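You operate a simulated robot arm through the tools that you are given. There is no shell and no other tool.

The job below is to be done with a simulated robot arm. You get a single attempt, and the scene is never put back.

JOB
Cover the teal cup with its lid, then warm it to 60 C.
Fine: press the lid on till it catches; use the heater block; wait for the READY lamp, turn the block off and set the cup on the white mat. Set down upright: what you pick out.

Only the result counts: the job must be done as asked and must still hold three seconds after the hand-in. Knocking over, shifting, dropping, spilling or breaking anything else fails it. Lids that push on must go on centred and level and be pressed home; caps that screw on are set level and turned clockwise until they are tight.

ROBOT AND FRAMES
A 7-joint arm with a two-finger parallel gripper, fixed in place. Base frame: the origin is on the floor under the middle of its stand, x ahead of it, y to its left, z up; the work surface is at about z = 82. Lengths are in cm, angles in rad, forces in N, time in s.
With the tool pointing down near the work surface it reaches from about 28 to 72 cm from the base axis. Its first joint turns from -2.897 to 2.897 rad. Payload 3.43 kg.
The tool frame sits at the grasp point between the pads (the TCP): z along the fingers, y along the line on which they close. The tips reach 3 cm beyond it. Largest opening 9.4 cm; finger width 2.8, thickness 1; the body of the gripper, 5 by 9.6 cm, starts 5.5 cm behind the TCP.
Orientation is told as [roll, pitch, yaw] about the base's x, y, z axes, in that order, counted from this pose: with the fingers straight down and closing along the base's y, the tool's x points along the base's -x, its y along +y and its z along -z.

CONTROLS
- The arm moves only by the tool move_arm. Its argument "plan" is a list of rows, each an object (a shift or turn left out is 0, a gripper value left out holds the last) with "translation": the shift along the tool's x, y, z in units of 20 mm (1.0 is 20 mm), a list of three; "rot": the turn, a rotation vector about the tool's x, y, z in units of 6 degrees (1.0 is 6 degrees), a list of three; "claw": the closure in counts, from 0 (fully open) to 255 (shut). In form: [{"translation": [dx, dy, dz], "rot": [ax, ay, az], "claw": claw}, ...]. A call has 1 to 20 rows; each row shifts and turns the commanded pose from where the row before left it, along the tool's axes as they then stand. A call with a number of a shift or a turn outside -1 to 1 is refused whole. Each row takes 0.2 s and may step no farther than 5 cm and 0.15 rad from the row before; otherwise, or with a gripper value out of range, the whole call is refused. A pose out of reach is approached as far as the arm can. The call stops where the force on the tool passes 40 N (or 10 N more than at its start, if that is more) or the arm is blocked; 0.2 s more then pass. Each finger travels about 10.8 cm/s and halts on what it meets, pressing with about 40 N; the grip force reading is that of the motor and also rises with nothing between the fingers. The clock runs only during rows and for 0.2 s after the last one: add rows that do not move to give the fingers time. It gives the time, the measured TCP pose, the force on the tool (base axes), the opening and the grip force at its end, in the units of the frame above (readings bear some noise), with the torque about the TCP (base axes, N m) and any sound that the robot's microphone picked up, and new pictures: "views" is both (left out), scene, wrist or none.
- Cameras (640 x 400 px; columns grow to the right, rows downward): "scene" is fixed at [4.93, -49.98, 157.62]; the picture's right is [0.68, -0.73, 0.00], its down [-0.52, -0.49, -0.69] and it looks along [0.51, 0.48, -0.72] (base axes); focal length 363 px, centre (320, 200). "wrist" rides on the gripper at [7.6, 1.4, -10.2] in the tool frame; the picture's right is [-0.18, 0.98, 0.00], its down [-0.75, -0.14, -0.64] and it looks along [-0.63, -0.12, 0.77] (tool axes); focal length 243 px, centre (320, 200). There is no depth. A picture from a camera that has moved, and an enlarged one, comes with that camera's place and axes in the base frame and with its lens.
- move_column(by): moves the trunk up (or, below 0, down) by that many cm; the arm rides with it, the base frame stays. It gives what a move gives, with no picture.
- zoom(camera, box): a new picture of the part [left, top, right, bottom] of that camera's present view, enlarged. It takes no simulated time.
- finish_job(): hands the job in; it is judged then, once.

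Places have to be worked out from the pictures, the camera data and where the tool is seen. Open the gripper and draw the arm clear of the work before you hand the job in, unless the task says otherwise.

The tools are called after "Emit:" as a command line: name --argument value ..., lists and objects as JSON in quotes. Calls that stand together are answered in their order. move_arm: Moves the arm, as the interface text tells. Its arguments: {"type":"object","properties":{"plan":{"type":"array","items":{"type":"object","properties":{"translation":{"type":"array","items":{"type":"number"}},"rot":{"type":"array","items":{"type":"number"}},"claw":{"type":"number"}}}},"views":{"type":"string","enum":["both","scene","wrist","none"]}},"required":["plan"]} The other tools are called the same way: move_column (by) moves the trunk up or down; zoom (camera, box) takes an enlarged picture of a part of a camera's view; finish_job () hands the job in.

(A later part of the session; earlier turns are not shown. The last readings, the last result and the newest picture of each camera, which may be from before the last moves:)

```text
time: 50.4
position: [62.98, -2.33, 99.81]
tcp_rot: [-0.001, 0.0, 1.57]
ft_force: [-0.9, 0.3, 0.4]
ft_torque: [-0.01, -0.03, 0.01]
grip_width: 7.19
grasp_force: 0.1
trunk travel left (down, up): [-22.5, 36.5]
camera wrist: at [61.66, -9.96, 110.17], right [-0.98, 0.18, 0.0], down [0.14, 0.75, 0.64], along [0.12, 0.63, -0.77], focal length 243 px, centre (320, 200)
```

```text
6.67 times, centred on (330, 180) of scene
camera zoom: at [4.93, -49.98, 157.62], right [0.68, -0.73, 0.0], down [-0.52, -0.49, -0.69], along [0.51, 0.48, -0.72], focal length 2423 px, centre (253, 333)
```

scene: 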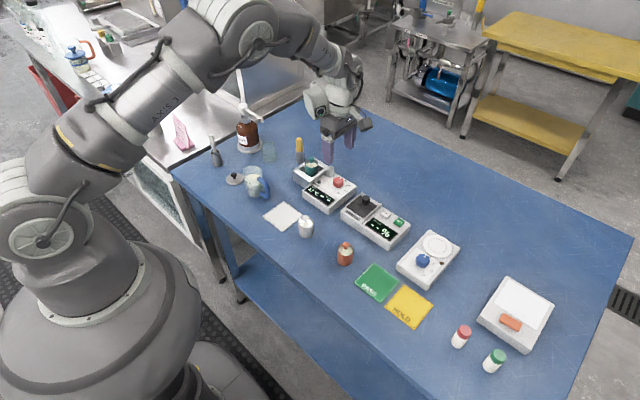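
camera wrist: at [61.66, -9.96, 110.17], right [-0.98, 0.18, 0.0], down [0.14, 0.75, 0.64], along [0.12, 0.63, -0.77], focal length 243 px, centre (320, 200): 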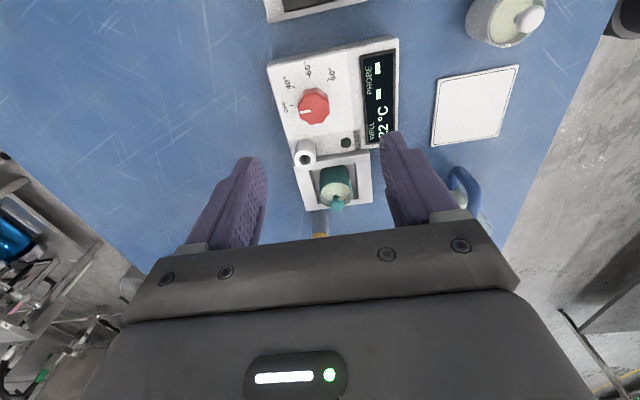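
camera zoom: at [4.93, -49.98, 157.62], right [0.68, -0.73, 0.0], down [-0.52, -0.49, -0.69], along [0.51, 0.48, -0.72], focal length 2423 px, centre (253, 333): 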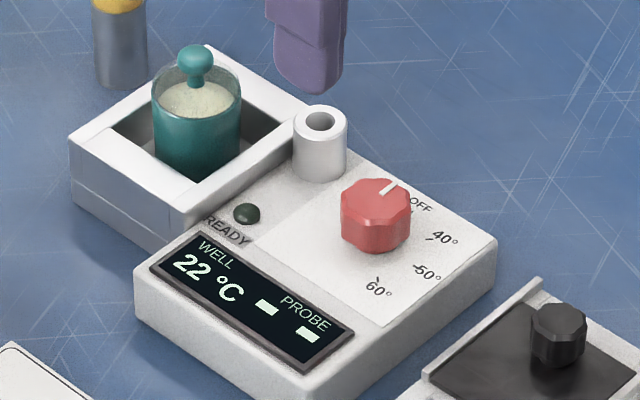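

From both views the dial's axis is at (63.64, -2.22), the panel at z of about 85.2, the knob top at about 87.2 and its width about 3 cm. I centre over it with a 4.6 cm opening and come down partway to check.

Emit:
move_arm --plan '[{"translation": [-0.055, -0.33, 0.5], "claw": 130}, {"translation": [0, 0, 0.8]}, {"translation": [0, 0, 0.9]}, {"translation": [0, 0, 0.9]}, {"translation": [0, 0, 0.6]}, {"translation": [0, 0, 0.3]}, {}, {}]'

Emit:
zoom --camera "wrist" --box '[240, 60, 400, 200]'

Emit:
zoom --camera "scene" --box '[300, 150, 370, 210]'

```text
time: 52.2
position: [63.75, -2.28, 91.95]
tcp_rot: [-0.001, -0.001, 1.57]
ft_force: [-0.4, 0.8, 0.3]
ft_torque: [-0.02, 0.01, 0.01]
grip_width: 4.62
grasp_force: 0.1
trunk travel left (down, up): [-22.5, 36.5]
camera wrist: at [62.34, -9.86, 102.19], right [-0.98, 0.18, 0.0], down [0.14, 0.75, 0.64], along [0.12, 0.63, -0.77], focal length 243 px, centre (320, 200)
```

scene: 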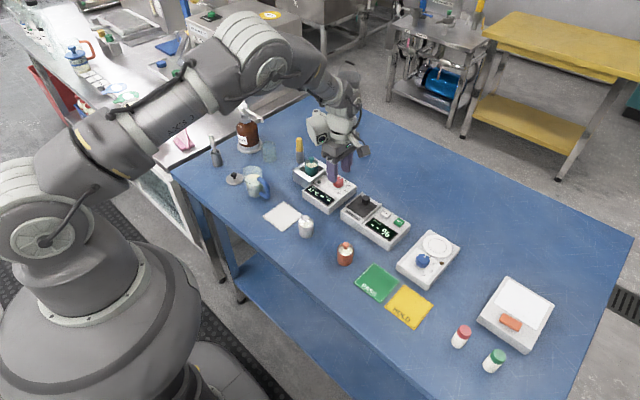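
wrist: 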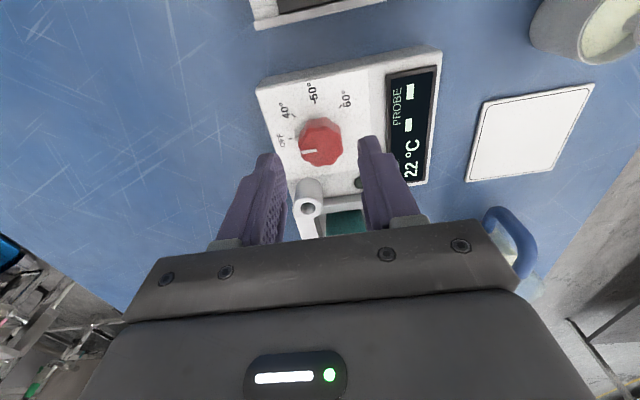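

```text
2.86 times, centred on (320, 130) of wrist
camera zoom: at [62.34, -9.86, 102.19], right [-0.98, 0.18, 0.0], down [0.14, 0.75, 0.64], along [0.12, 0.63, -0.77], focal length 693 px, centre (320, 400)
```

zoom: 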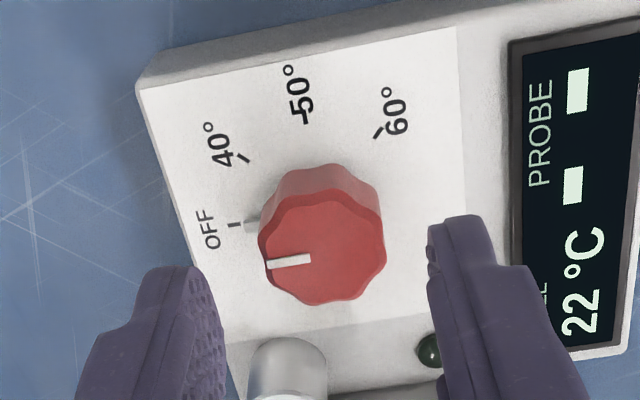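

```text
6.67 times, centred on (335, 180) of scene
camera zoom: at [4.93, -49.98, 157.62], right [0.68, -0.73, 0.0], down [-0.52, -0.49, -0.69], along [0.51, 0.48, -0.72], focal length 2423 px, centre (220, 333)
```

zoom: 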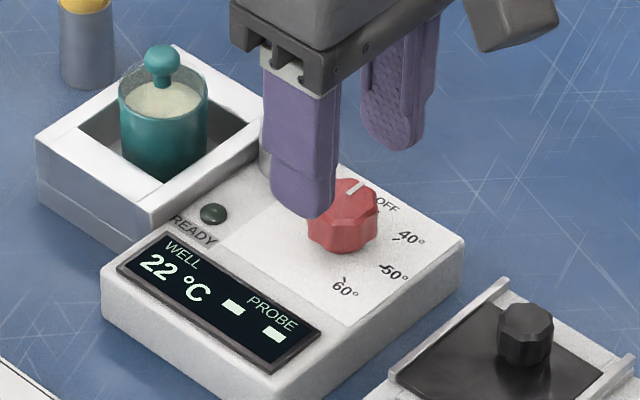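

The knob lies midway between the fingers. I lower until the tips are about 4 mm above the panel and close on the knob.

Emit:
move_arm --plan '[{"translation": [-0.03, 0.02, 0.4]}, {"translation": [0, 0, 0.5]}, {"translation": [0, 0, 0.5]}, {"translation": [0, 0, 0.26]}, {}, {"claw": 155}, {"claw": 180}, {"claw": 220}, {"claw": 255}, {}, {}]'

Emit:
zoom --camera "wrist" --box '[240, 60, 400, 200]'

Emit:
zoom --camera "scene" --box '[300, 150, 370, 210]'

```text
time: 54.6
position: [63.6, -2.1, 88.53]
tcp_rot: [-0.001, 0.0, 1.572]
ft_force: [-4.1, -0.3, -2.8]
ft_torque: [-0.1, 0.07, -0.03]
grip_width: 2.96
grasp_force: 44.7
trunk travel left (down, up): [-22.5, 36.5]
camera wrist: at [62.3, -9.8, 98.82], right [-0.98, 0.18, 0.0], down [0.14, 0.75, 0.64], along [0.12, 0.63, -0.77], focal length 243 px, centre (320, 200)
```

scene: 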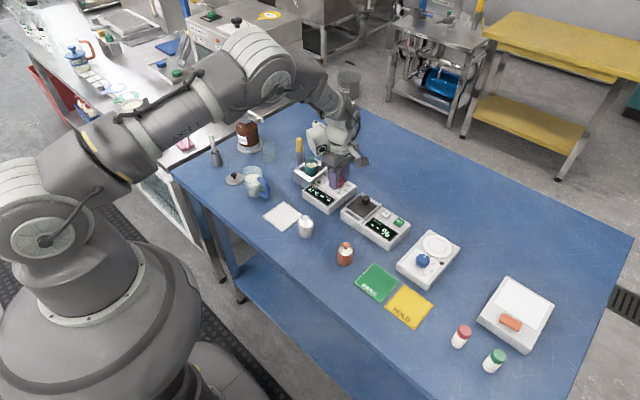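
wrist: 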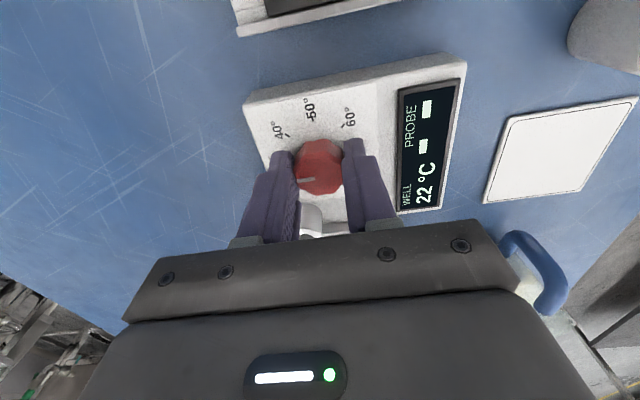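

```text
2.86 times, centred on (320, 130) of wrist
camera zoom: at [62.3, -9.8, 98.82], right [-0.98, 0.18, 0.0], down [0.14, 0.75, 0.64], along [0.12, 0.63, -0.77], focal length 693 px, centre (320, 400)
```

zoom: 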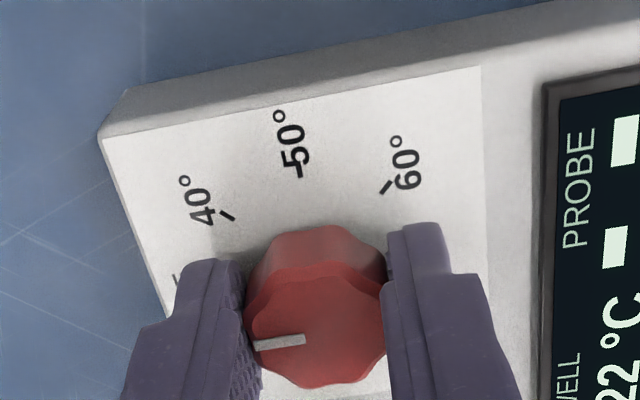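

```text
6.67 times, centred on (335, 180) of scene
camera zoom: at [4.93, -49.98, 157.62], right [0.68, -0.73, 0.0], down [-0.52, -0.49, -0.69], along [0.51, 0.48, -0.72], focal length 2423 px, centre (220, 333)
```

zoom: 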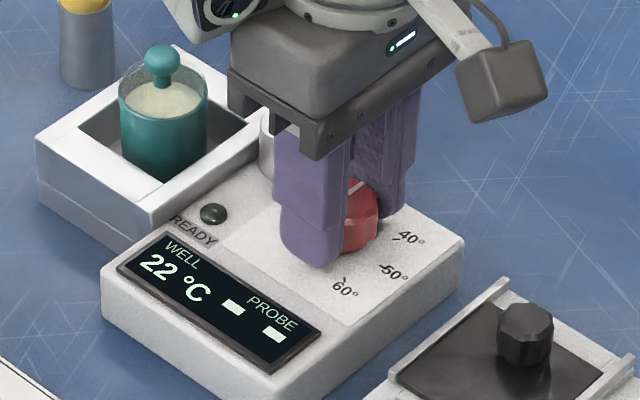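

The knob is gripped at 2.96 cm with a small side load of -4 N in x. I ease toward -x by 0.4 mm and start turning clockwise: 45 degrees first, then check.

Emit:
move_arm --plan '[{"translation": [0, 0.02, 0]}, {"rot": [0, 0, 0.5]}, {"rot": [0, 0, 1]}, {"rot": [0, 0, 1]}, {"rot": [0, 0, 1]}, {"rot": [0, 0, 1]}, {"rot": [0, 0, 1]}, {"rot": [0, 0, 1]}, {"rot": [0, 0, 1]}, {}, {}]'

Emit:
zoom --camera "wrist" --box '[240, 60, 400, 200]'

Emit:
zoom --camera "scene" --box '[300, 150, 370, 210]'

```text
time: 57.0
position: [63.54, -2.17, 88.54]
tcp_rot: [0.001, 0.0, 0.784]
ft_force: [-4.3, -1.1, -5.9]
ft_torque: [0.38, -0.35, 0.01]
grip_width: 2.98
grasp_force: 44.3
trunk travel left (down, up): [-22.5, 36.5]
camera wrist: at [57.29, -6.54, 98.82], right [-0.56, 0.83, 0.0], down [0.63, 0.43, 0.64], along [0.53, 0.36, -0.77], focal length 243 px, centre (320, 200)
```

scene: 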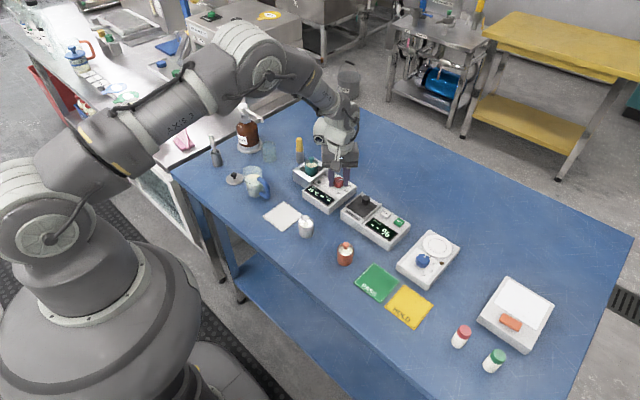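
wrist: 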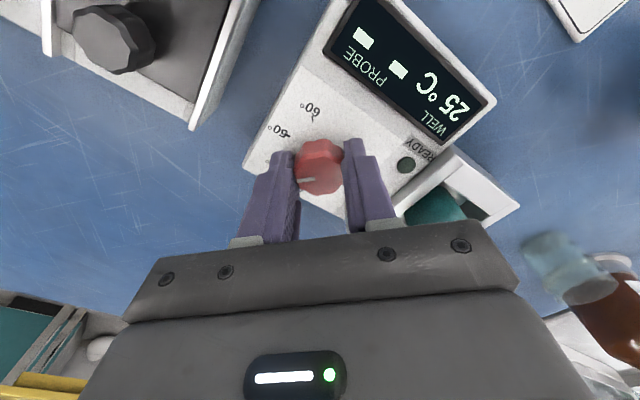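

```text
2.86 times, centred on (320, 130) of wrist
camera zoom: at [57.29, -6.54, 98.82], right [-0.56, 0.83, 0.0], down [0.63, 0.43, 0.64], along [0.53, 0.36, -0.77], focal length 693 px, centre (320, 400)
```

zoom: 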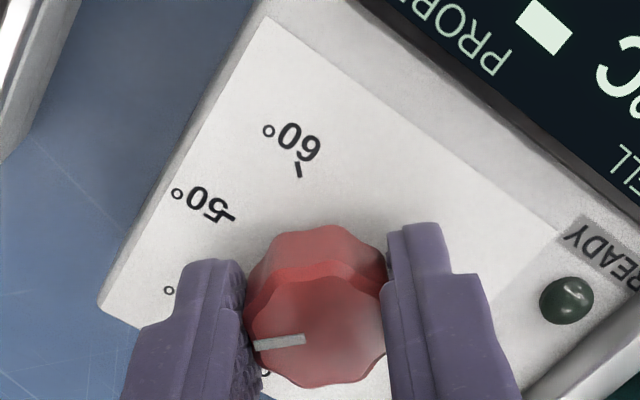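

```text
6.67 times, centred on (335, 180) of scene
camera zoom: at [4.93, -49.98, 157.62], right [0.68, -0.73, 0.0], down [-0.52, -0.49, -0.69], along [0.51, 0.48, -0.72], focal length 2423 px, centre (220, 333)
```

zoom: 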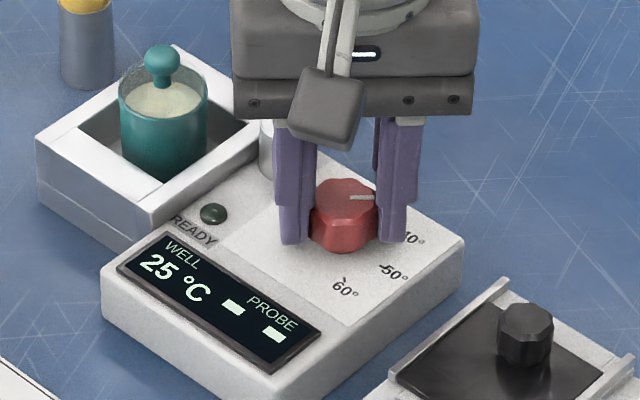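

The knob turned with the fingers to 40, the display now reads 25 C, and the block has not moved. I turn a further 90 degrees clockwise to reach 60.

Emit:
move_arm --plan '[{"rot": [0, 0, 0.5]}, {"rot": [0, 0, 1]}, {"rot": [0, 0, 1]}, {"rot": [0, 0, 1]}, {"rot": [0, 0, 1]}, {"rot": [0, 0, 1]}, {"rot": [0, 0, 1]}, {"rot": [0, 0, 1]}, {"rot": [0, 0, 1]}, {"rot": [0, 0, 1]}, {"rot": [0, 0, 1]}, {"rot": [0, 0, 1]}, {"rot": [0, 0, 1]}, {"rot": [0, 0, 1]}, {"rot": [0, 0, 1]}, {"rot": [0, 0, 0.5]}, {}, {}]'

Emit:
zoom --camera "wrist" --box '[240, 60, 400, 200]'

Emit:
zoom --camera "scene" --box '[300, 150, 370, 210]'

```text
time: 60.8
position: [63.58, -1.98, 88.58]
tcp_rot: [0.0, -0.001, -0.788]
ft_force: [-8.4, 5.2, -7.7]
ft_torque: [0.35, 0.38, 0.03]
grip_width: 2.98
grasp_force: 44.5
trunk travel left (down, up): [-22.5, 36.5]
camera wrist: at [59.33, 4.29, 98.84], right [0.83, 0.56, 0.0], down [0.43, -0.63, 0.64], along [0.36, -0.53, -0.77], focal length 243 px, centre (320, 200)
```

scene: 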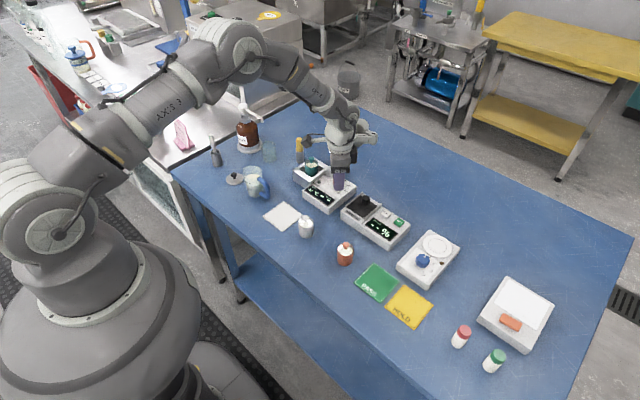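
wrist: 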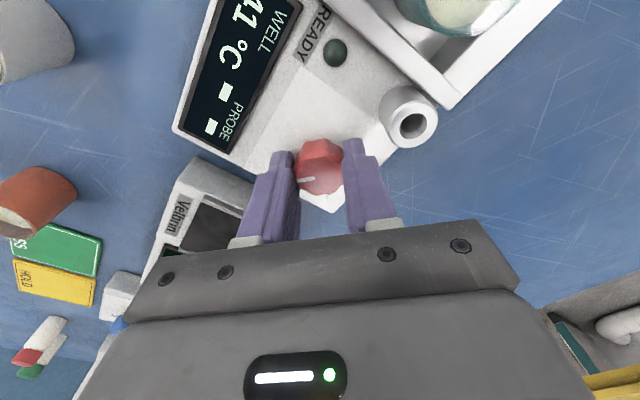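

```text
2.86 times, centred on (320, 130) of wrist
camera zoom: at [59.33, 4.29, 98.84], right [0.83, 0.56, 0.0], down [0.43, -0.63, 0.64], along [0.36, -0.53, -0.77], focal length 693 px, centre (320, 400)
```

zoom: 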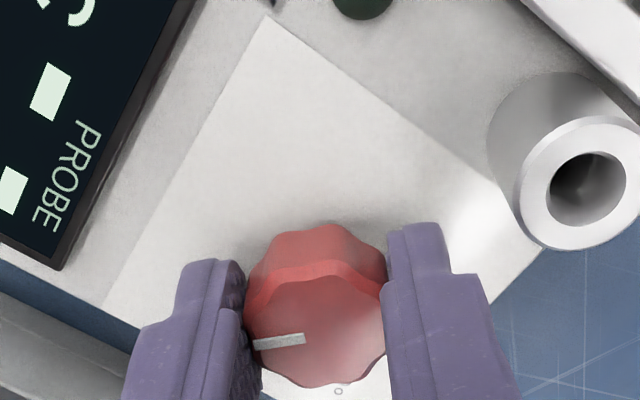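

```text
6.67 times, centred on (335, 180) of scene
camera zoom: at [4.93, -49.98, 157.62], right [0.68, -0.73, 0.0], down [-0.52, -0.49, -0.69], along [0.51, 0.48, -0.72], focal length 2423 px, centre (220, 333)
```

zoom: 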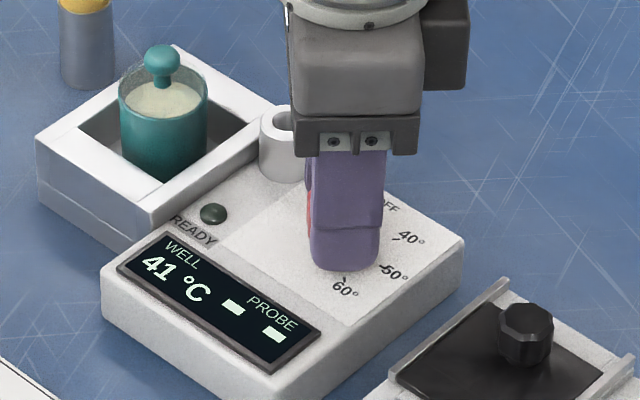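

The dial now points at 60 and the display shows 41 C and climbing, so I keep hold of the knob and wait for READY.

Emit:
move_arm --plan '[{}, {}, {}, {}, {}, {}, {}, {}, {}, {}, {}, {}, {}, {}, {}]' --views "scene"

Emit:
zoom --camera "scene" --box '[300, 150, 370, 210]'

```text
time: 64.0
position: [63.69, -2.05, 88.58]
tcp_rot: [0.0, 0.0, -0.786]
ft_force: [-11.1, 7.5, -8.9]
ft_torque: [0.17, 0.19, -0.02]
grip_width: 2.99
grasp_force: 44.9
trunk travel left (down, up): [-22.5, 36.5]
```

scene: 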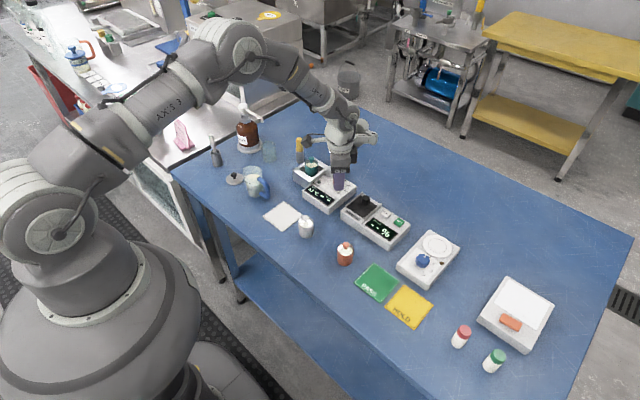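

```text
6.67 times, centred on (335, 180) of scene
camera zoom: at [4.93, -49.98, 157.62], right [0.68, -0.73, 0.0], down [-0.52, -0.49, -0.69], along [0.51, 0.48, -0.72], focal length 2423 px, centre (220, 333)
```

zoom: 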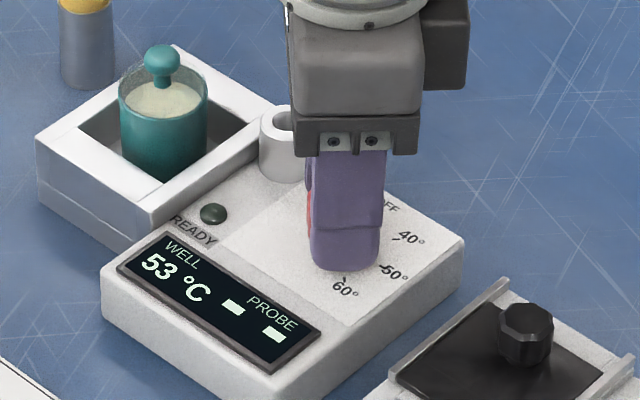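

The display reads 53 C and the lamp is still dark. I relieve the slight side load and keep waiting.

Emit:
move_arm --plan '[{"translation": [0.02, 0, 0]}, {}, {}, {}, {}, {}, {}, {}, {}, {}, {}, {}, {}, {}, {}]' --views "scene"

Emit:
zoom --camera "scene" --box '[300, 150, 370, 210]'

```text
time: 67.2
position: [63.67, -2.07, 88.57]
tcp_rot: [0.001, -0.001, -0.786]
ft_force: [-4.9, 5.0, -3.0]
ft_torque: [-0.12, -0.05, 0.02]
grip_width: 2.98
grasp_force: 44.7
trunk travel left (down, up): [-22.5, 36.5]
```

scene: 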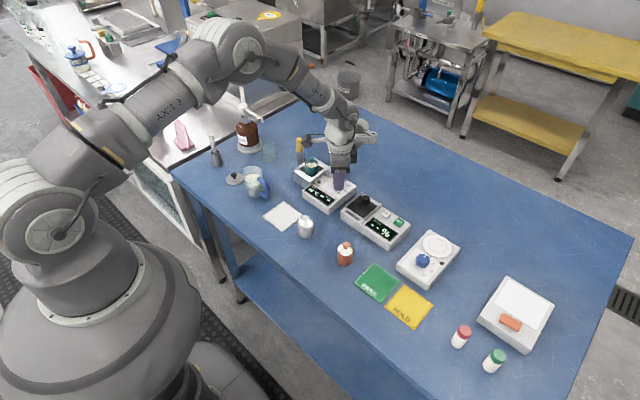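

```text
6.67 times, centred on (335, 180) of scene
camera zoom: at [4.93, -49.98, 157.62], right [0.68, -0.73, 0.0], down [-0.52, -0.49, -0.69], along [0.51, 0.48, -0.72], focal length 2423 px, centre (220, 333)
```

zoom: 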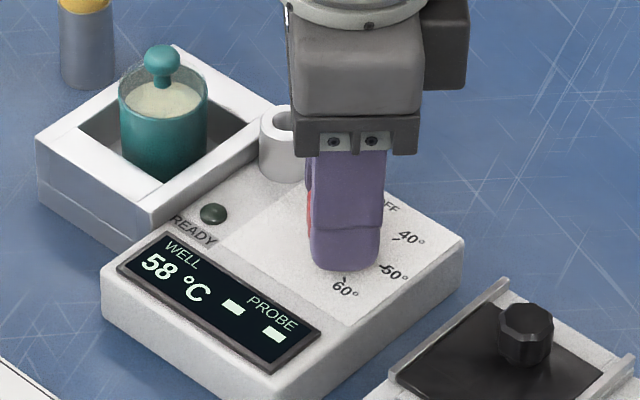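

The well reads 58 C and READY is still dark; I wait longer.

Emit:
move_arm --plan '[{}, {}, {}, {}, {}, {}, {}, {}, {}, {}, {}, {}, {}, {}, {}]' --views "scene"

Emit:
zoom --camera "scene" --box '[300, 150, 370, 210]'

```text
time: 70.4
position: [63.68, -2.03, 88.59]
tcp_rot: [-0.001, 0.0, -0.788]
ft_force: [-0.2, 4.6, 1.1]
ft_torque: [0.09, 0.06, -0.02]
grip_width: 2.94
grasp_force: 44.8
trunk travel left (down, up): [-22.5, 36.5]
```

scene: 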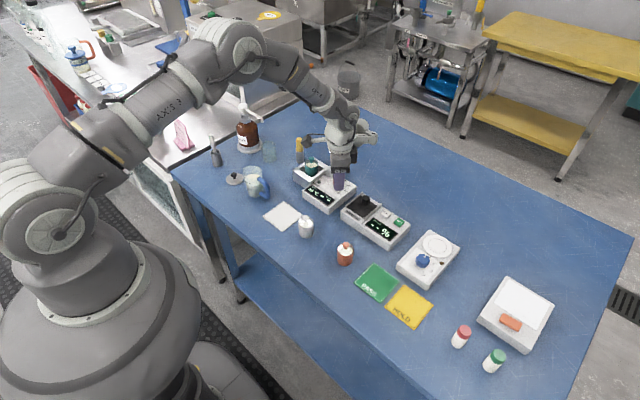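

```text
6.67 times, centred on (335, 180) of scene
camera zoom: at [4.93, -49.98, 157.62], right [0.68, -0.73, 0.0], down [-0.52, -0.49, -0.69], along [0.51, 0.48, -0.72], focal length 2423 px, centre (220, 333)
```

zoom: 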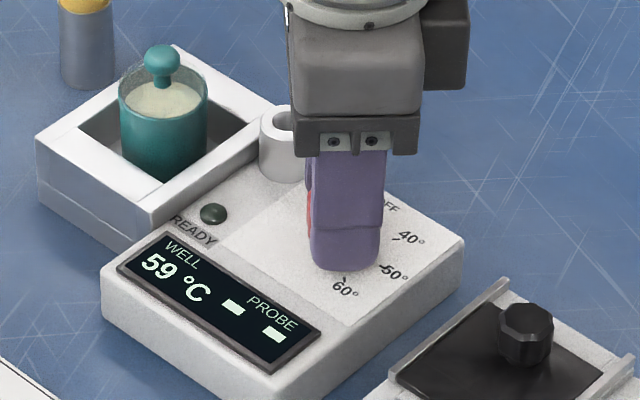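

The well is at 59 C and approaching 60, with the lamp still dark; I continue waiting.

Emit:
move_arm --plan '[{}, {}, {}, {}, {}, {}, {}, {}, {}, {}, {}, {}, {}, {}, {}, {}, {}, {}, {}, {}]' --views "scene"

Emit:
zoom --camera "scene" --box '[300, 150, 370, 210]'

```text
time: 74.6
position: [63.52, -2.09, 88.52]
tcp_rot: [0.001, -0.001, -0.786]
ft_force: [0.3, 4.5, 3.8]
ft_torque: [0.13, 0.02, -0.04]
grip_width: 2.98
grasp_force: 45.1
trunk travel left (down, up): [-22.5, 36.5]
```

scene: 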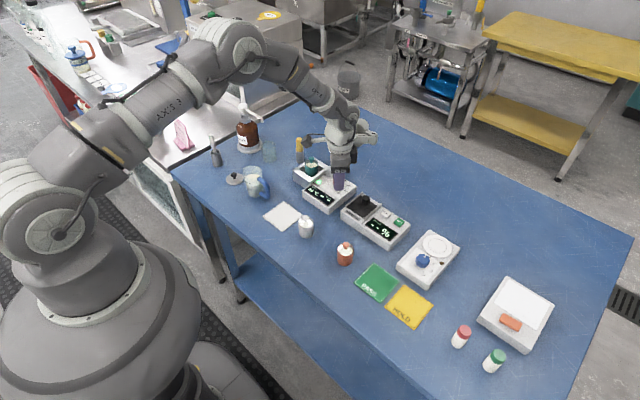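

```text
6.67 times, centred on (335, 180) of scene
camera zoom: at [4.93, -49.98, 157.62], right [0.68, -0.73, 0.0], down [-0.52, -0.49, -0.69], along [0.51, 0.48, -0.72], focal length 2423 px, centre (220, 333)
```

zoom: 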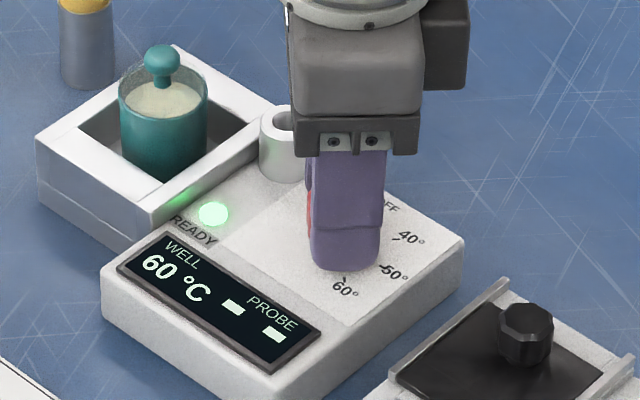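

The READY lamp is lit and the well reads 60 C. I now turn the knob back counter-clockwise with the same grip: 90 degrees first, then 45 to OFF.

Emit:
move_arm --plan '[{}, {}, {}, {"rot": [0, 0, -0.5]}, {"rot": [0, 0, -1]}, {"rot": [0, 0, -1]}, {"rot": [0, 0, -1]}, {"rot": [0, 0, -1]}, {"rot": [0, 0, -1]}, {"rot": [0, 0, -1]}, {"rot": [0, 0, -1]}, {"rot": [0, 0, -1]}, {"rot": [0, 0, -1]}, {"rot": [0, 0, -1]}, {"rot": [0, 0, -1]}, {"rot": [0, 0, -1]}, {"rot": [0, 0, -1]}, {"rot": [0, 0, -1]}, {"rot": [0, 0, -0.5]}]' --views "none"

Emit:
move_arm --plan '[{"rot": [0, 0, -1]}, {"rot": [0, 0, -1]}, {"rot": [0, 0, -1]}, {"rot": [0, 0, -1]}, {"rot": [0, 0, -1]}, {"rot": [0, 0, -1]}, {"rot": [0, 0, -1]}, {"rot": [0, 0, -0.5]}, {}, {}]'

Emit:
zoom --camera "scene" --box '[300, 150, 370, 210]'

Emit:
zoom --camera "wrist" --box '[240, 60, 400, 200]'

```text
time: 78.6
position: [63.55, -2.14, 88.48]
tcp_rot: [-0.001, 0.0, 0.785]
ft_force: [2.4, 1.2, 2.1]
ft_torque: [-0.19, 0.24, -0.01]
grip_width: 3.01
grasp_force: 45.0
trunk travel left (down, up): [-22.5, 36.5]
```

```text
time: 80.8
position: [63.61, -2.13, 88.53]
tcp_rot: [0.0, 0.002, 1.571]
ft_force: [7.8, -4.1, 5.4]
ft_torque: [-0.45, -0.28, -0.06]
grip_width: 2.97
grasp_force: 44.7
trunk travel left (down, up): [-22.5, 36.5]
camera wrist: at [62.29, -9.79, 98.83], right [-0.98, 0.18, 0.0], down [0.14, 0.75, 0.64], along [0.12, 0.63, -0.77], focal length 243 px, centre (320, 200)
```

scene: 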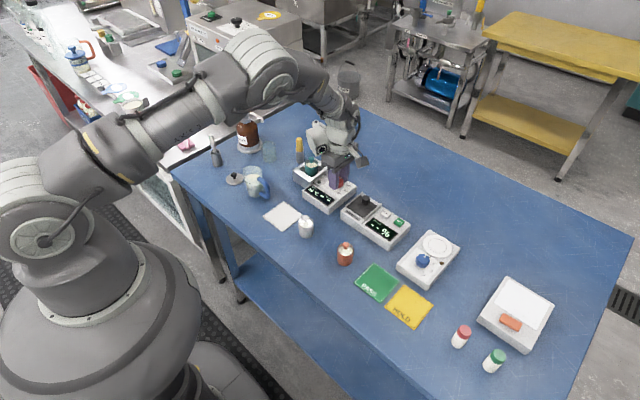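
wrist: 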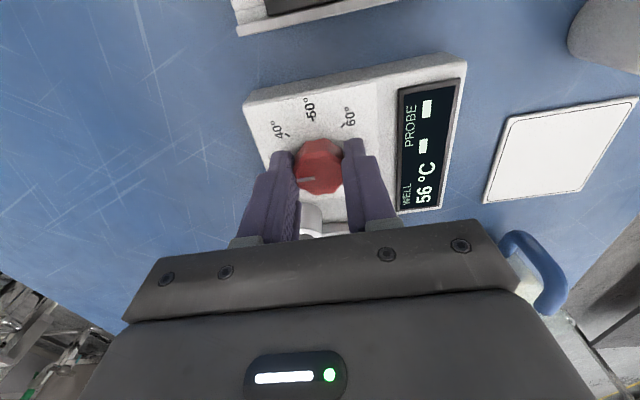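

```text
6.67 times, centred on (335, 180) of scene
camera zoom: at [4.93, -49.98, 157.62], right [0.68, -0.73, 0.0], down [-0.52, -0.49, -0.69], along [0.51, 0.48, -0.72], focal length 2423 px, centre (220, 333)
```

zoom: 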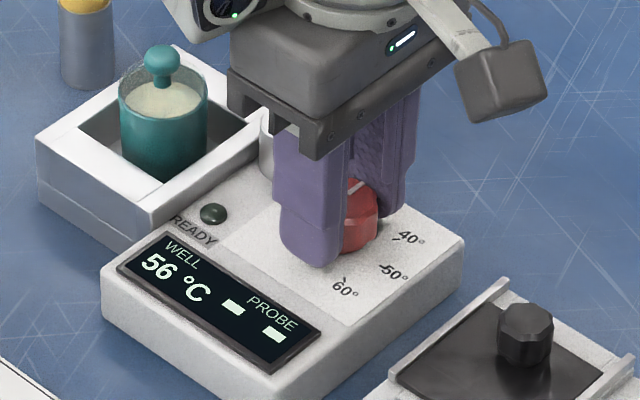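

```text
2.86 times, centred on (320, 130) of wrist
camera zoom: at [62.29, -9.79, 98.83], right [-0.98, 0.18, 0.0], down [0.14, 0.75, 0.64], along [0.12, 0.63, -0.77], focal length 693 px, centre (320, 400)
```

zoom: 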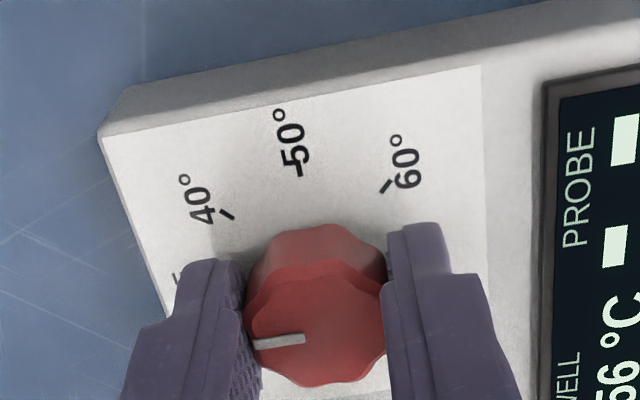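

The knob is back at OFF, the lamp is out and the well is cooling (56 C). I open slightly, lift clear and return above the cup.

Emit:
move_arm --plan '[{"claw": 150}, {"claw": 130}, {}, {"translation": [0, 0, -0.4]}, {"translation": [0, 0, -0.8]}, {"translation": [0, 0, -1]}, {"translation": [0, 0, -1]}, {"translation": [0, 0, -1]}, {"translation": [0, 0, -1]}, {"translation": [-0.4, 0, -0.3], "claw": 60}, {"translation": [-0.8, 0.076, 0]}, {"translation": [-1, 0.1, 0]}, {"translation": [-1, 0.1, 0]}, {"translation": [-1, 0, 0]}, {"translation": [-0.7, 0, 0]}, {}, {}]'

Emit:
zoom --camera "scene" --box '[290, 150, 370, 210]'

Emit:
zoom --camera "wrist" --box '[240, 20, 400, 180]'

```text
time: 84.4
position: [63.12, 7.76, 99.51]
tcp_rot: [-0.001, -0.001, 1.571]
ft_force: [1.1, -0.3, -0.8]
ft_torque: [-0.02, -0.01, 0.0]
grip_width: 7.2
grasp_force: 0.2
trunk travel left (down, up): [-22.5, 36.5]
camera wrist: at [61.72, 0.08, 109.85], right [-0.98, 0.18, 0.0], down [0.14, 0.75, 0.64], along [0.12, 0.63, -0.77], focal length 243 px, centre (320, 200)
```

scene: 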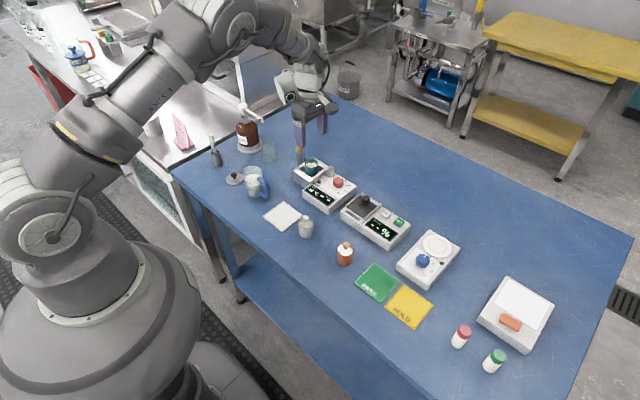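
wrist: 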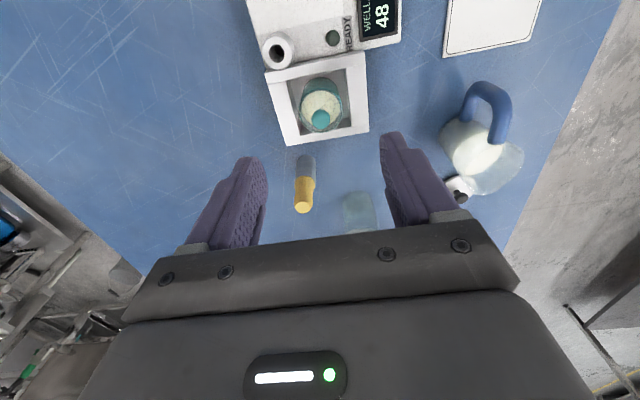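

```text
6.67 times, centred on (330, 180) of scene
camera zoom: at [4.93, -49.98, 157.62], right [0.68, -0.73, 0.0], down [-0.52, -0.49, -0.69], along [0.51, 0.48, -0.72], focal length 2423 px, centre (253, 333)
```

zoom: 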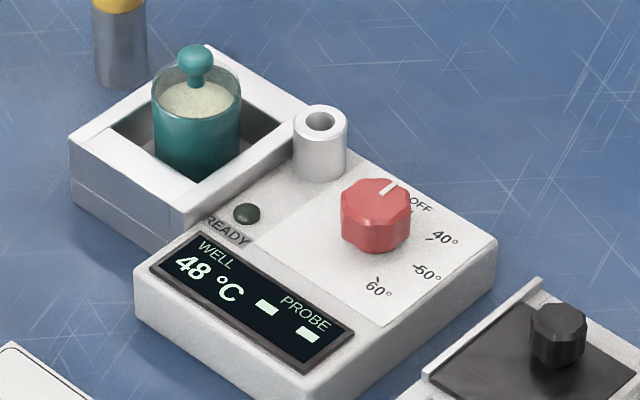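

```text
2.50 times, centred on (320, 100) of wrist
camera zoom: at [61.72, 0.08, 109.85], right [-0.98, 0.18, 0.0], down [0.14, 0.75, 0.64], along [0.12, 0.63, -0.77], focal length 606 px, centre (320, 450)
```

zoom: 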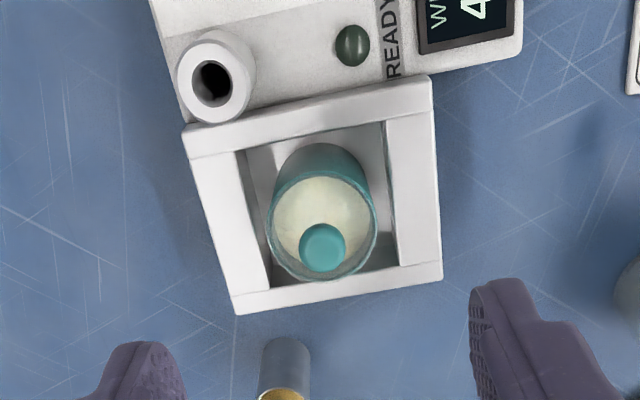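

The dial stands exactly at OFF again and the cup is undisturbed, centred under the fingers at about (63.04, 7.65). I lower and grip the cup above the well rim.

Emit:
move_arm --plan '[{"translation": [0, 0, 0.5]}, {"translation": [0, 0, 0.9]}, {"translation": [0, 0, 1]}, {"translation": [0, 0, 1]}, {"translation": [0, 0, 0.8]}, {"translation": [0, 0, 0.4]}, {"translation": [0, 0, 0.28]}, {}, {}, {"claw": 120}, {"claw": 140}, {"claw": 160}, {"claw": 200}, {"claw": 255}, {}, {}]'

Emit:
zoom --camera "scene" --box '[290, 150, 340, 190]'

Emit:
zoom --camera "wrist" --box '[240, 60, 400, 200]'

```text
time: 87.8
position: [63.03, 7.77, 89.84]
tcp_rot: [0.0, 0.0, 1.57]
ft_force: [-0.4, 0.6, 0.3]
ft_torque: [-0.03, 0.0, 0.01]
grip_width: 3.83
grasp_force: 40.0
trunk travel left (down, up): [-22.5, 36.5]
camera wrist: at [61.71, 0.1, 100.08], right [-0.98, 0.18, 0.0], down [0.14, 0.75, 0.64], along [0.12, 0.63, -0.77], focal length 243 px, centre (320, 200)
```

scene: 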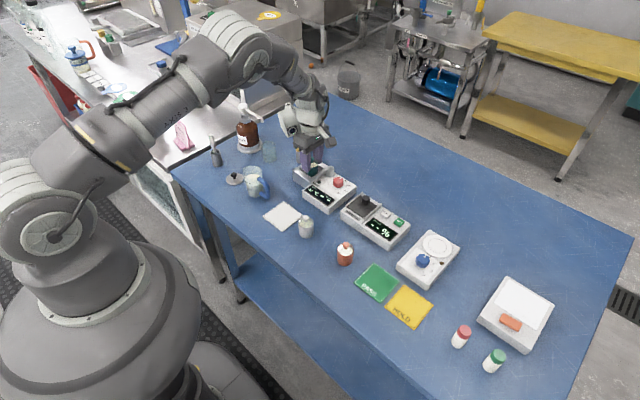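
wrist: 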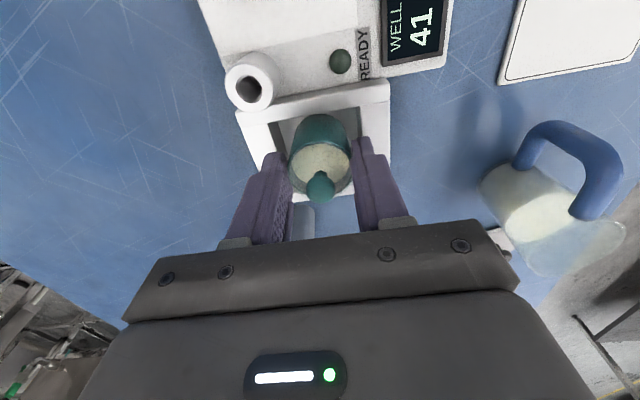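

```text
10.00 times, centred on (315, 170) of scene
camera zoom: at [4.93, -49.98, 157.62], right [0.68, -0.73, 0.0], down [-0.52, -0.49, -0.69], along [0.51, 0.48, -0.72], focal length 3634 px, centre (370, 500)
```

zoom: 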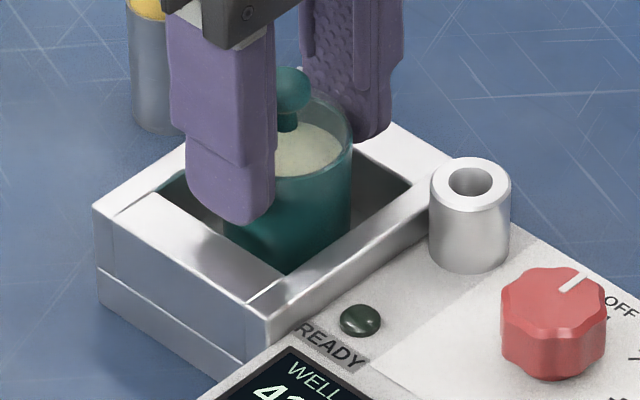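

```text
2.86 times, centred on (320, 130) of wrist
camera zoom: at [61.71, 0.1, 100.08], right [-0.98, 0.18, 0.0], down [0.14, 0.75, 0.64], along [0.12, 0.63, -0.77], focal length 693 px, centre (320, 400)
```

zoom: 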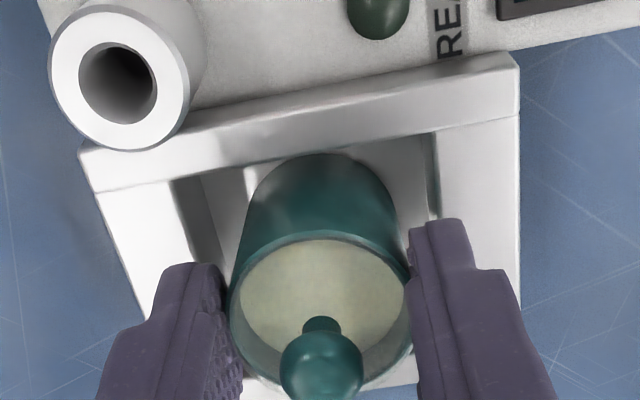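

The cup is firmly held at 3.83 cm. I lift it straight out of the well by 10 cm and check.

Emit:
move_arm --plan '[{"translation": [0, 0, -0.2]}, {"translation": [0, 0, -0.4]}, {"translation": [0, 0, -0.6]}, {"translation": [0, 0, -0.8]}, {"translation": [0, 0, -0.8]}, {"translation": [0, 0, -0.8]}, {"translation": [0, 0, -0.8]}, {"translation": [0, 0, -0.6]}, {}, {}]'

Emit:
zoom --camera "wrist" --box '[240, 60, 400, 200]'

Emit:
zoom --camera "scene" --box '[280, 130, 360, 200]'

```text
time: 90.0
position: [63.06, 7.68, 99.86]
tcp_rot: [-0.001, 0.001, 1.571]
ft_force: [0.2, -0.7, -1.3]
ft_torque: [0.0, 0.0, 0.01]
grip_width: 3.86
grasp_force: 39.8
trunk travel left (down, up): [-22.5, 36.5]
camera wrist: at [61.77, 0.06, 110.12], right [-0.98, 0.18, 0.0], down [0.14, 0.75, 0.64], along [0.12, 0.63, -0.77], focal length 243 px, centre (320, 200)
```

scene: 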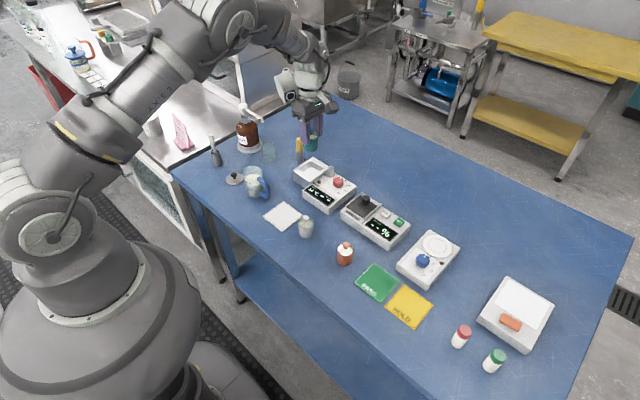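
wrist: 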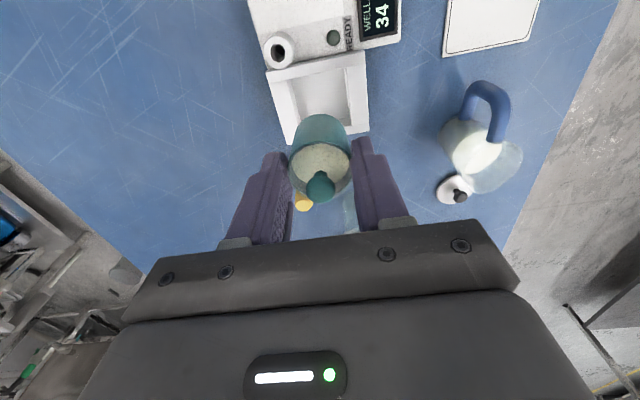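

```text
2.86 times, centred on (320, 130) of wrist
camera zoom: at [61.77, 0.06, 110.12], right [-0.98, 0.18, 0.0], down [0.14, 0.75, 0.64], along [0.12, 0.63, -0.77], focal length 693 px, centre (320, 400)
```

zoom: 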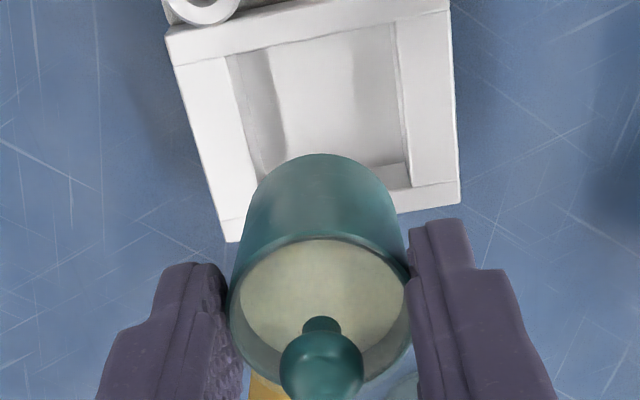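

```text
5.71 times, centred on (320, 165) of scene
camera zoom: at [4.93, -49.98, 157.62], right [0.68, -0.73, 0.0], down [-0.52, -0.49, -0.69], along [0.51, 0.48, -0.72], focal length 2077 px, centre (320, 400)
```

zoom: 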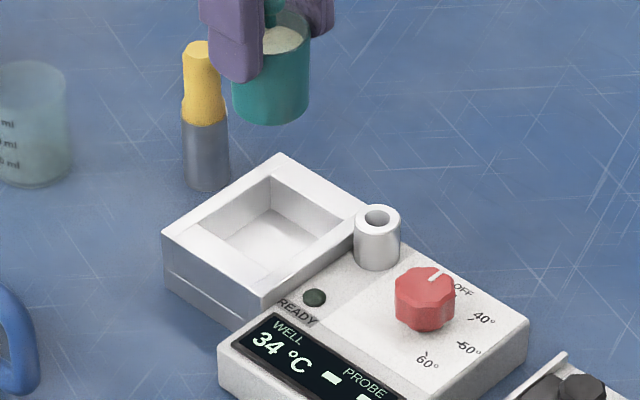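

The cup is out of the well, upright, and the heater is off. I carry it over to above the white mat, near (46.6, 2.95).

Emit:
move_arm --plan '[{"translation": [0.117, 0.4, 0]}, {"translation": [0.234, 0.8, 0]}, {"translation": [0.2775, 0.95, 0]}, {"translation": [0.2775, 0.95, 0]}, {"translation": [0.2775, 0.95, 0]}, {"translation": [0.2775, 0.95, 0]}, {"translation": [0.2775, 0.95, 0]}, {"translation": [0.2775, 0.95, 0]}, {"translation": [0.234, 0.8, 0]}, {"translation": [0.15, 0.515, 0]}, {}, {}, {}]'

Emit:
zoom --camera "wrist" --box '[240, 20, 400, 180]'

Emit:
zoom --camera "scene" --box '[240, 150, 340, 240]'

```text
time: 92.8
position: [46.65, 2.87, 99.84]
tcp_rot: [0.0, -0.001, 1.57]
ft_force: [0.1, 0.3, -0.5]
ft_torque: [-0.02, -0.02, 0.01]
grip_width: 3.82
grasp_force: 39.9
trunk travel left (down, up): [-22.5, 36.5]
camera wrist: at [45.3, -4.77, 110.06], right [-0.98, 0.18, 0.0], down [0.14, 0.75, 0.64], along [0.12, 0.63, -0.77], focal length 243 px, centre (320, 200)
```

scene: 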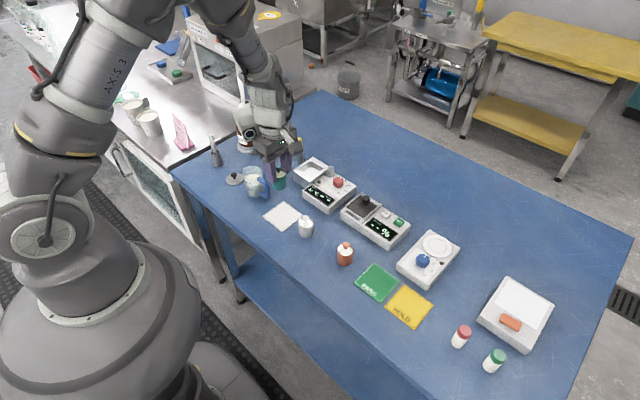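
wrist: 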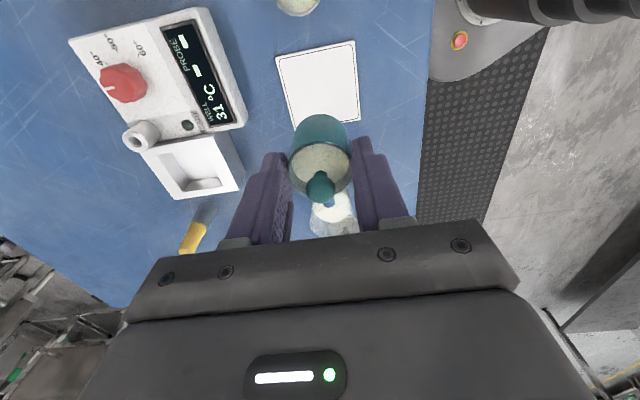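

```text
2.50 times, centred on (320, 100) of wrist
camera zoom: at [45.3, -4.77, 110.06], right [-0.98, 0.18, 0.0], down [0.14, 0.75, 0.64], along [0.12, 0.63, -0.77], focal length 606 px, centre (320, 450)
```

zoom: 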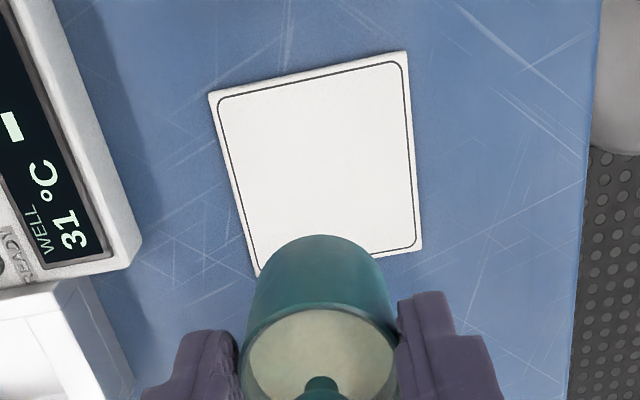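

```text
4.44 times, centred on (290, 195) of scene
camera zoom: at [4.93, -49.98, 157.62], right [0.68, -0.73, 0.0], down [-0.52, -0.49, -0.69], along [0.51, 0.48, -0.72], focal length 1615 px, centre (453, 222)
```

zoom: 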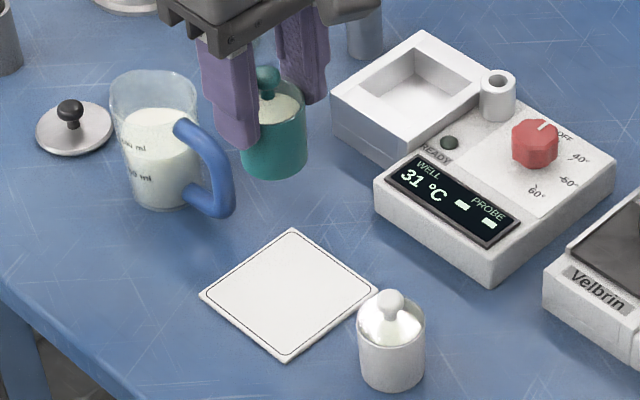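

The mat's centre measures (46.54, 2.97), and the cup is within about 1 mm of that. I trim the offset and lower to about 1 cm above the mat.

Emit:
move_arm --plan '[{"translation": [-0.05, 0.05, 0.4]}, {"translation": [0, 0, 0.8]}, {"translation": [0, 0, 0.9]}, {"translation": [0, 0, 0.9]}, {"translation": [0, 0, 0.9]}, {"translation": [0, 0, 0.7]}, {"translation": [0, 0, 0.35]}, {"translation": [0, 0, 0.1]}, {}, {}]'

Emit:
zoom --camera "wrist" --box '[240, 40, 400, 200]'

Emit:
zoom --camera "scene" --box '[250, 170, 330, 240]'

```text
time: 95.0
position: [46.51, 2.94, 89.65]
tcp_rot: [0.0, 0.0, 1.57]
ft_force: [0.8, -0.6, -1.4]
ft_torque: [0.02, 0.02, -0.03]
grip_width: 3.85
grasp_force: 39.9
trunk travel left (down, up): [-22.5, 36.5]
camera wrist: at [45.17, -4.66, 99.93], right [-0.98, 0.18, 0.0], down [0.14, 0.75, 0.64], along [0.12, 0.63, -0.77], focal length 243 px, centre (320, 200)
```

scene: 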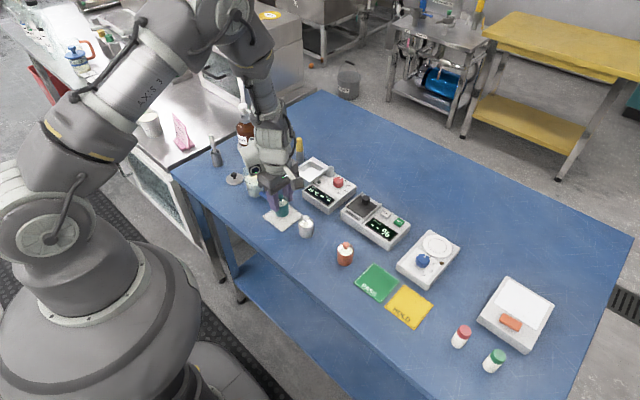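
wrist: 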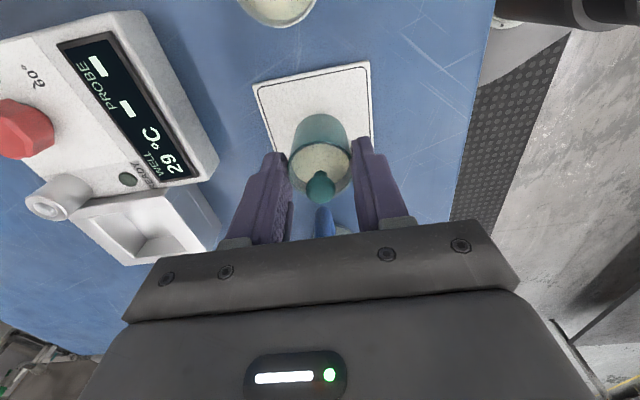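

```text
2.50 times, centred on (320, 120) of wrist
camera zoom: at [45.17, -4.66, 99.93], right [-0.98, 0.18, 0.0], down [0.14, 0.75, 0.64], along [0.12, 0.63, -0.77], focal length 606 px, centre (320, 400)
```

zoom: 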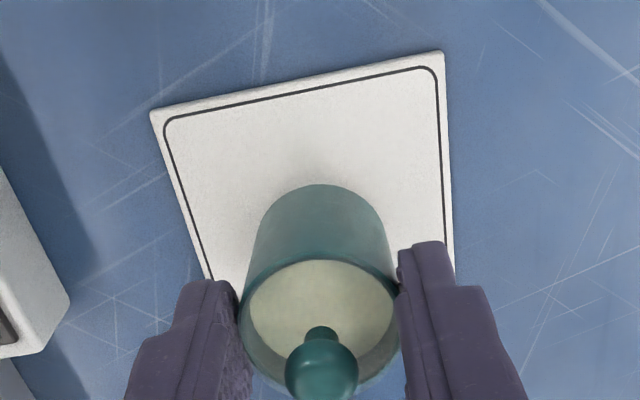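

```text
5.71 times, centred on (290, 205) of scene
camera zoom: at [4.93, -49.98, 157.62], right [0.68, -0.73, 0.0], down [-0.52, -0.49, -0.69], along [0.51, 0.48, -0.72], focal length 2077 px, centre (491, 171)
```

zoom: 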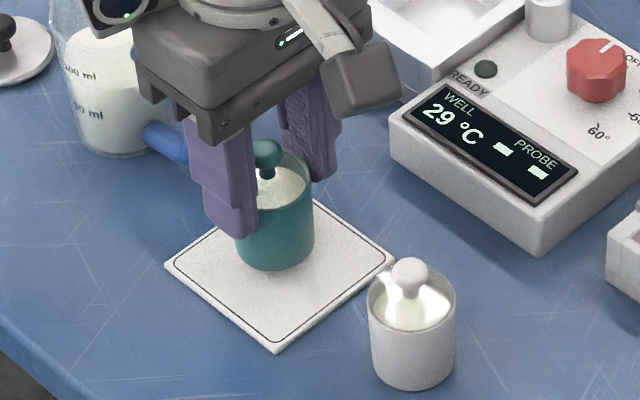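

The cup hovers about 1 cm over the mat, near its middle. I lower gently in small steps until it touches.

Emit:
move_arm --plan '[{"translation": [0, 0, 0.15]}, {"translation": [0, 0, 0.15]}, {"translation": [0, 0, 0.1]}, {"translation": [0, 0, 0.05]}, {}]' --views "none"

Emit:
move_arm --plan '[{"translation": [0, 0, 0.025]}, {"translation": [0, 0, 0.025]}, {}]' --views "none"

```text
time: 96.2
position: [46.54, 2.99, 88.78]
tcp_rot: [-0.001, -0.001, 1.57]
ft_force: [0.3, -0.5, 0.0]
ft_torque: [-0.01, -0.03, 0.01]
grip_width: 3.86
grasp_force: 40.4
trunk travel left (down, up): [-22.5, 36.5]
```

```text
time: 97.0
position: [46.49, 2.97, 88.69]
tcp_rot: [0.002, -0.001, 1.571]
ft_force: [-0.8, -0.2, -0.1]
ft_torque: [0.0, -0.01, -0.01]
grip_width: 3.84
grasp_force: 40.3
trunk travel left (down, up): [-22.5, 36.5]
```

No contact yet at z = 88.69; I continue in 0.5 mm steps.

Emit:
move_arm --plan '[{"translation": [0, 0, 0.025]}, {"translation": [0, 0, 0.025]}, {"translation": [0, 0, 0.025]}, {}]' --views "none"

```text
time: 98.0
position: [46.46, 3.05, 88.61]
tcp_rot: [-0.001, 0.0, 1.571]
ft_force: [-1.0, 0.7, 12.7]
ft_torque: [0.01, 0.02, 0.01]
grip_width: 3.85
grasp_force: 40.6
trunk travel left (down, up): [-22.5, 36.5]
```

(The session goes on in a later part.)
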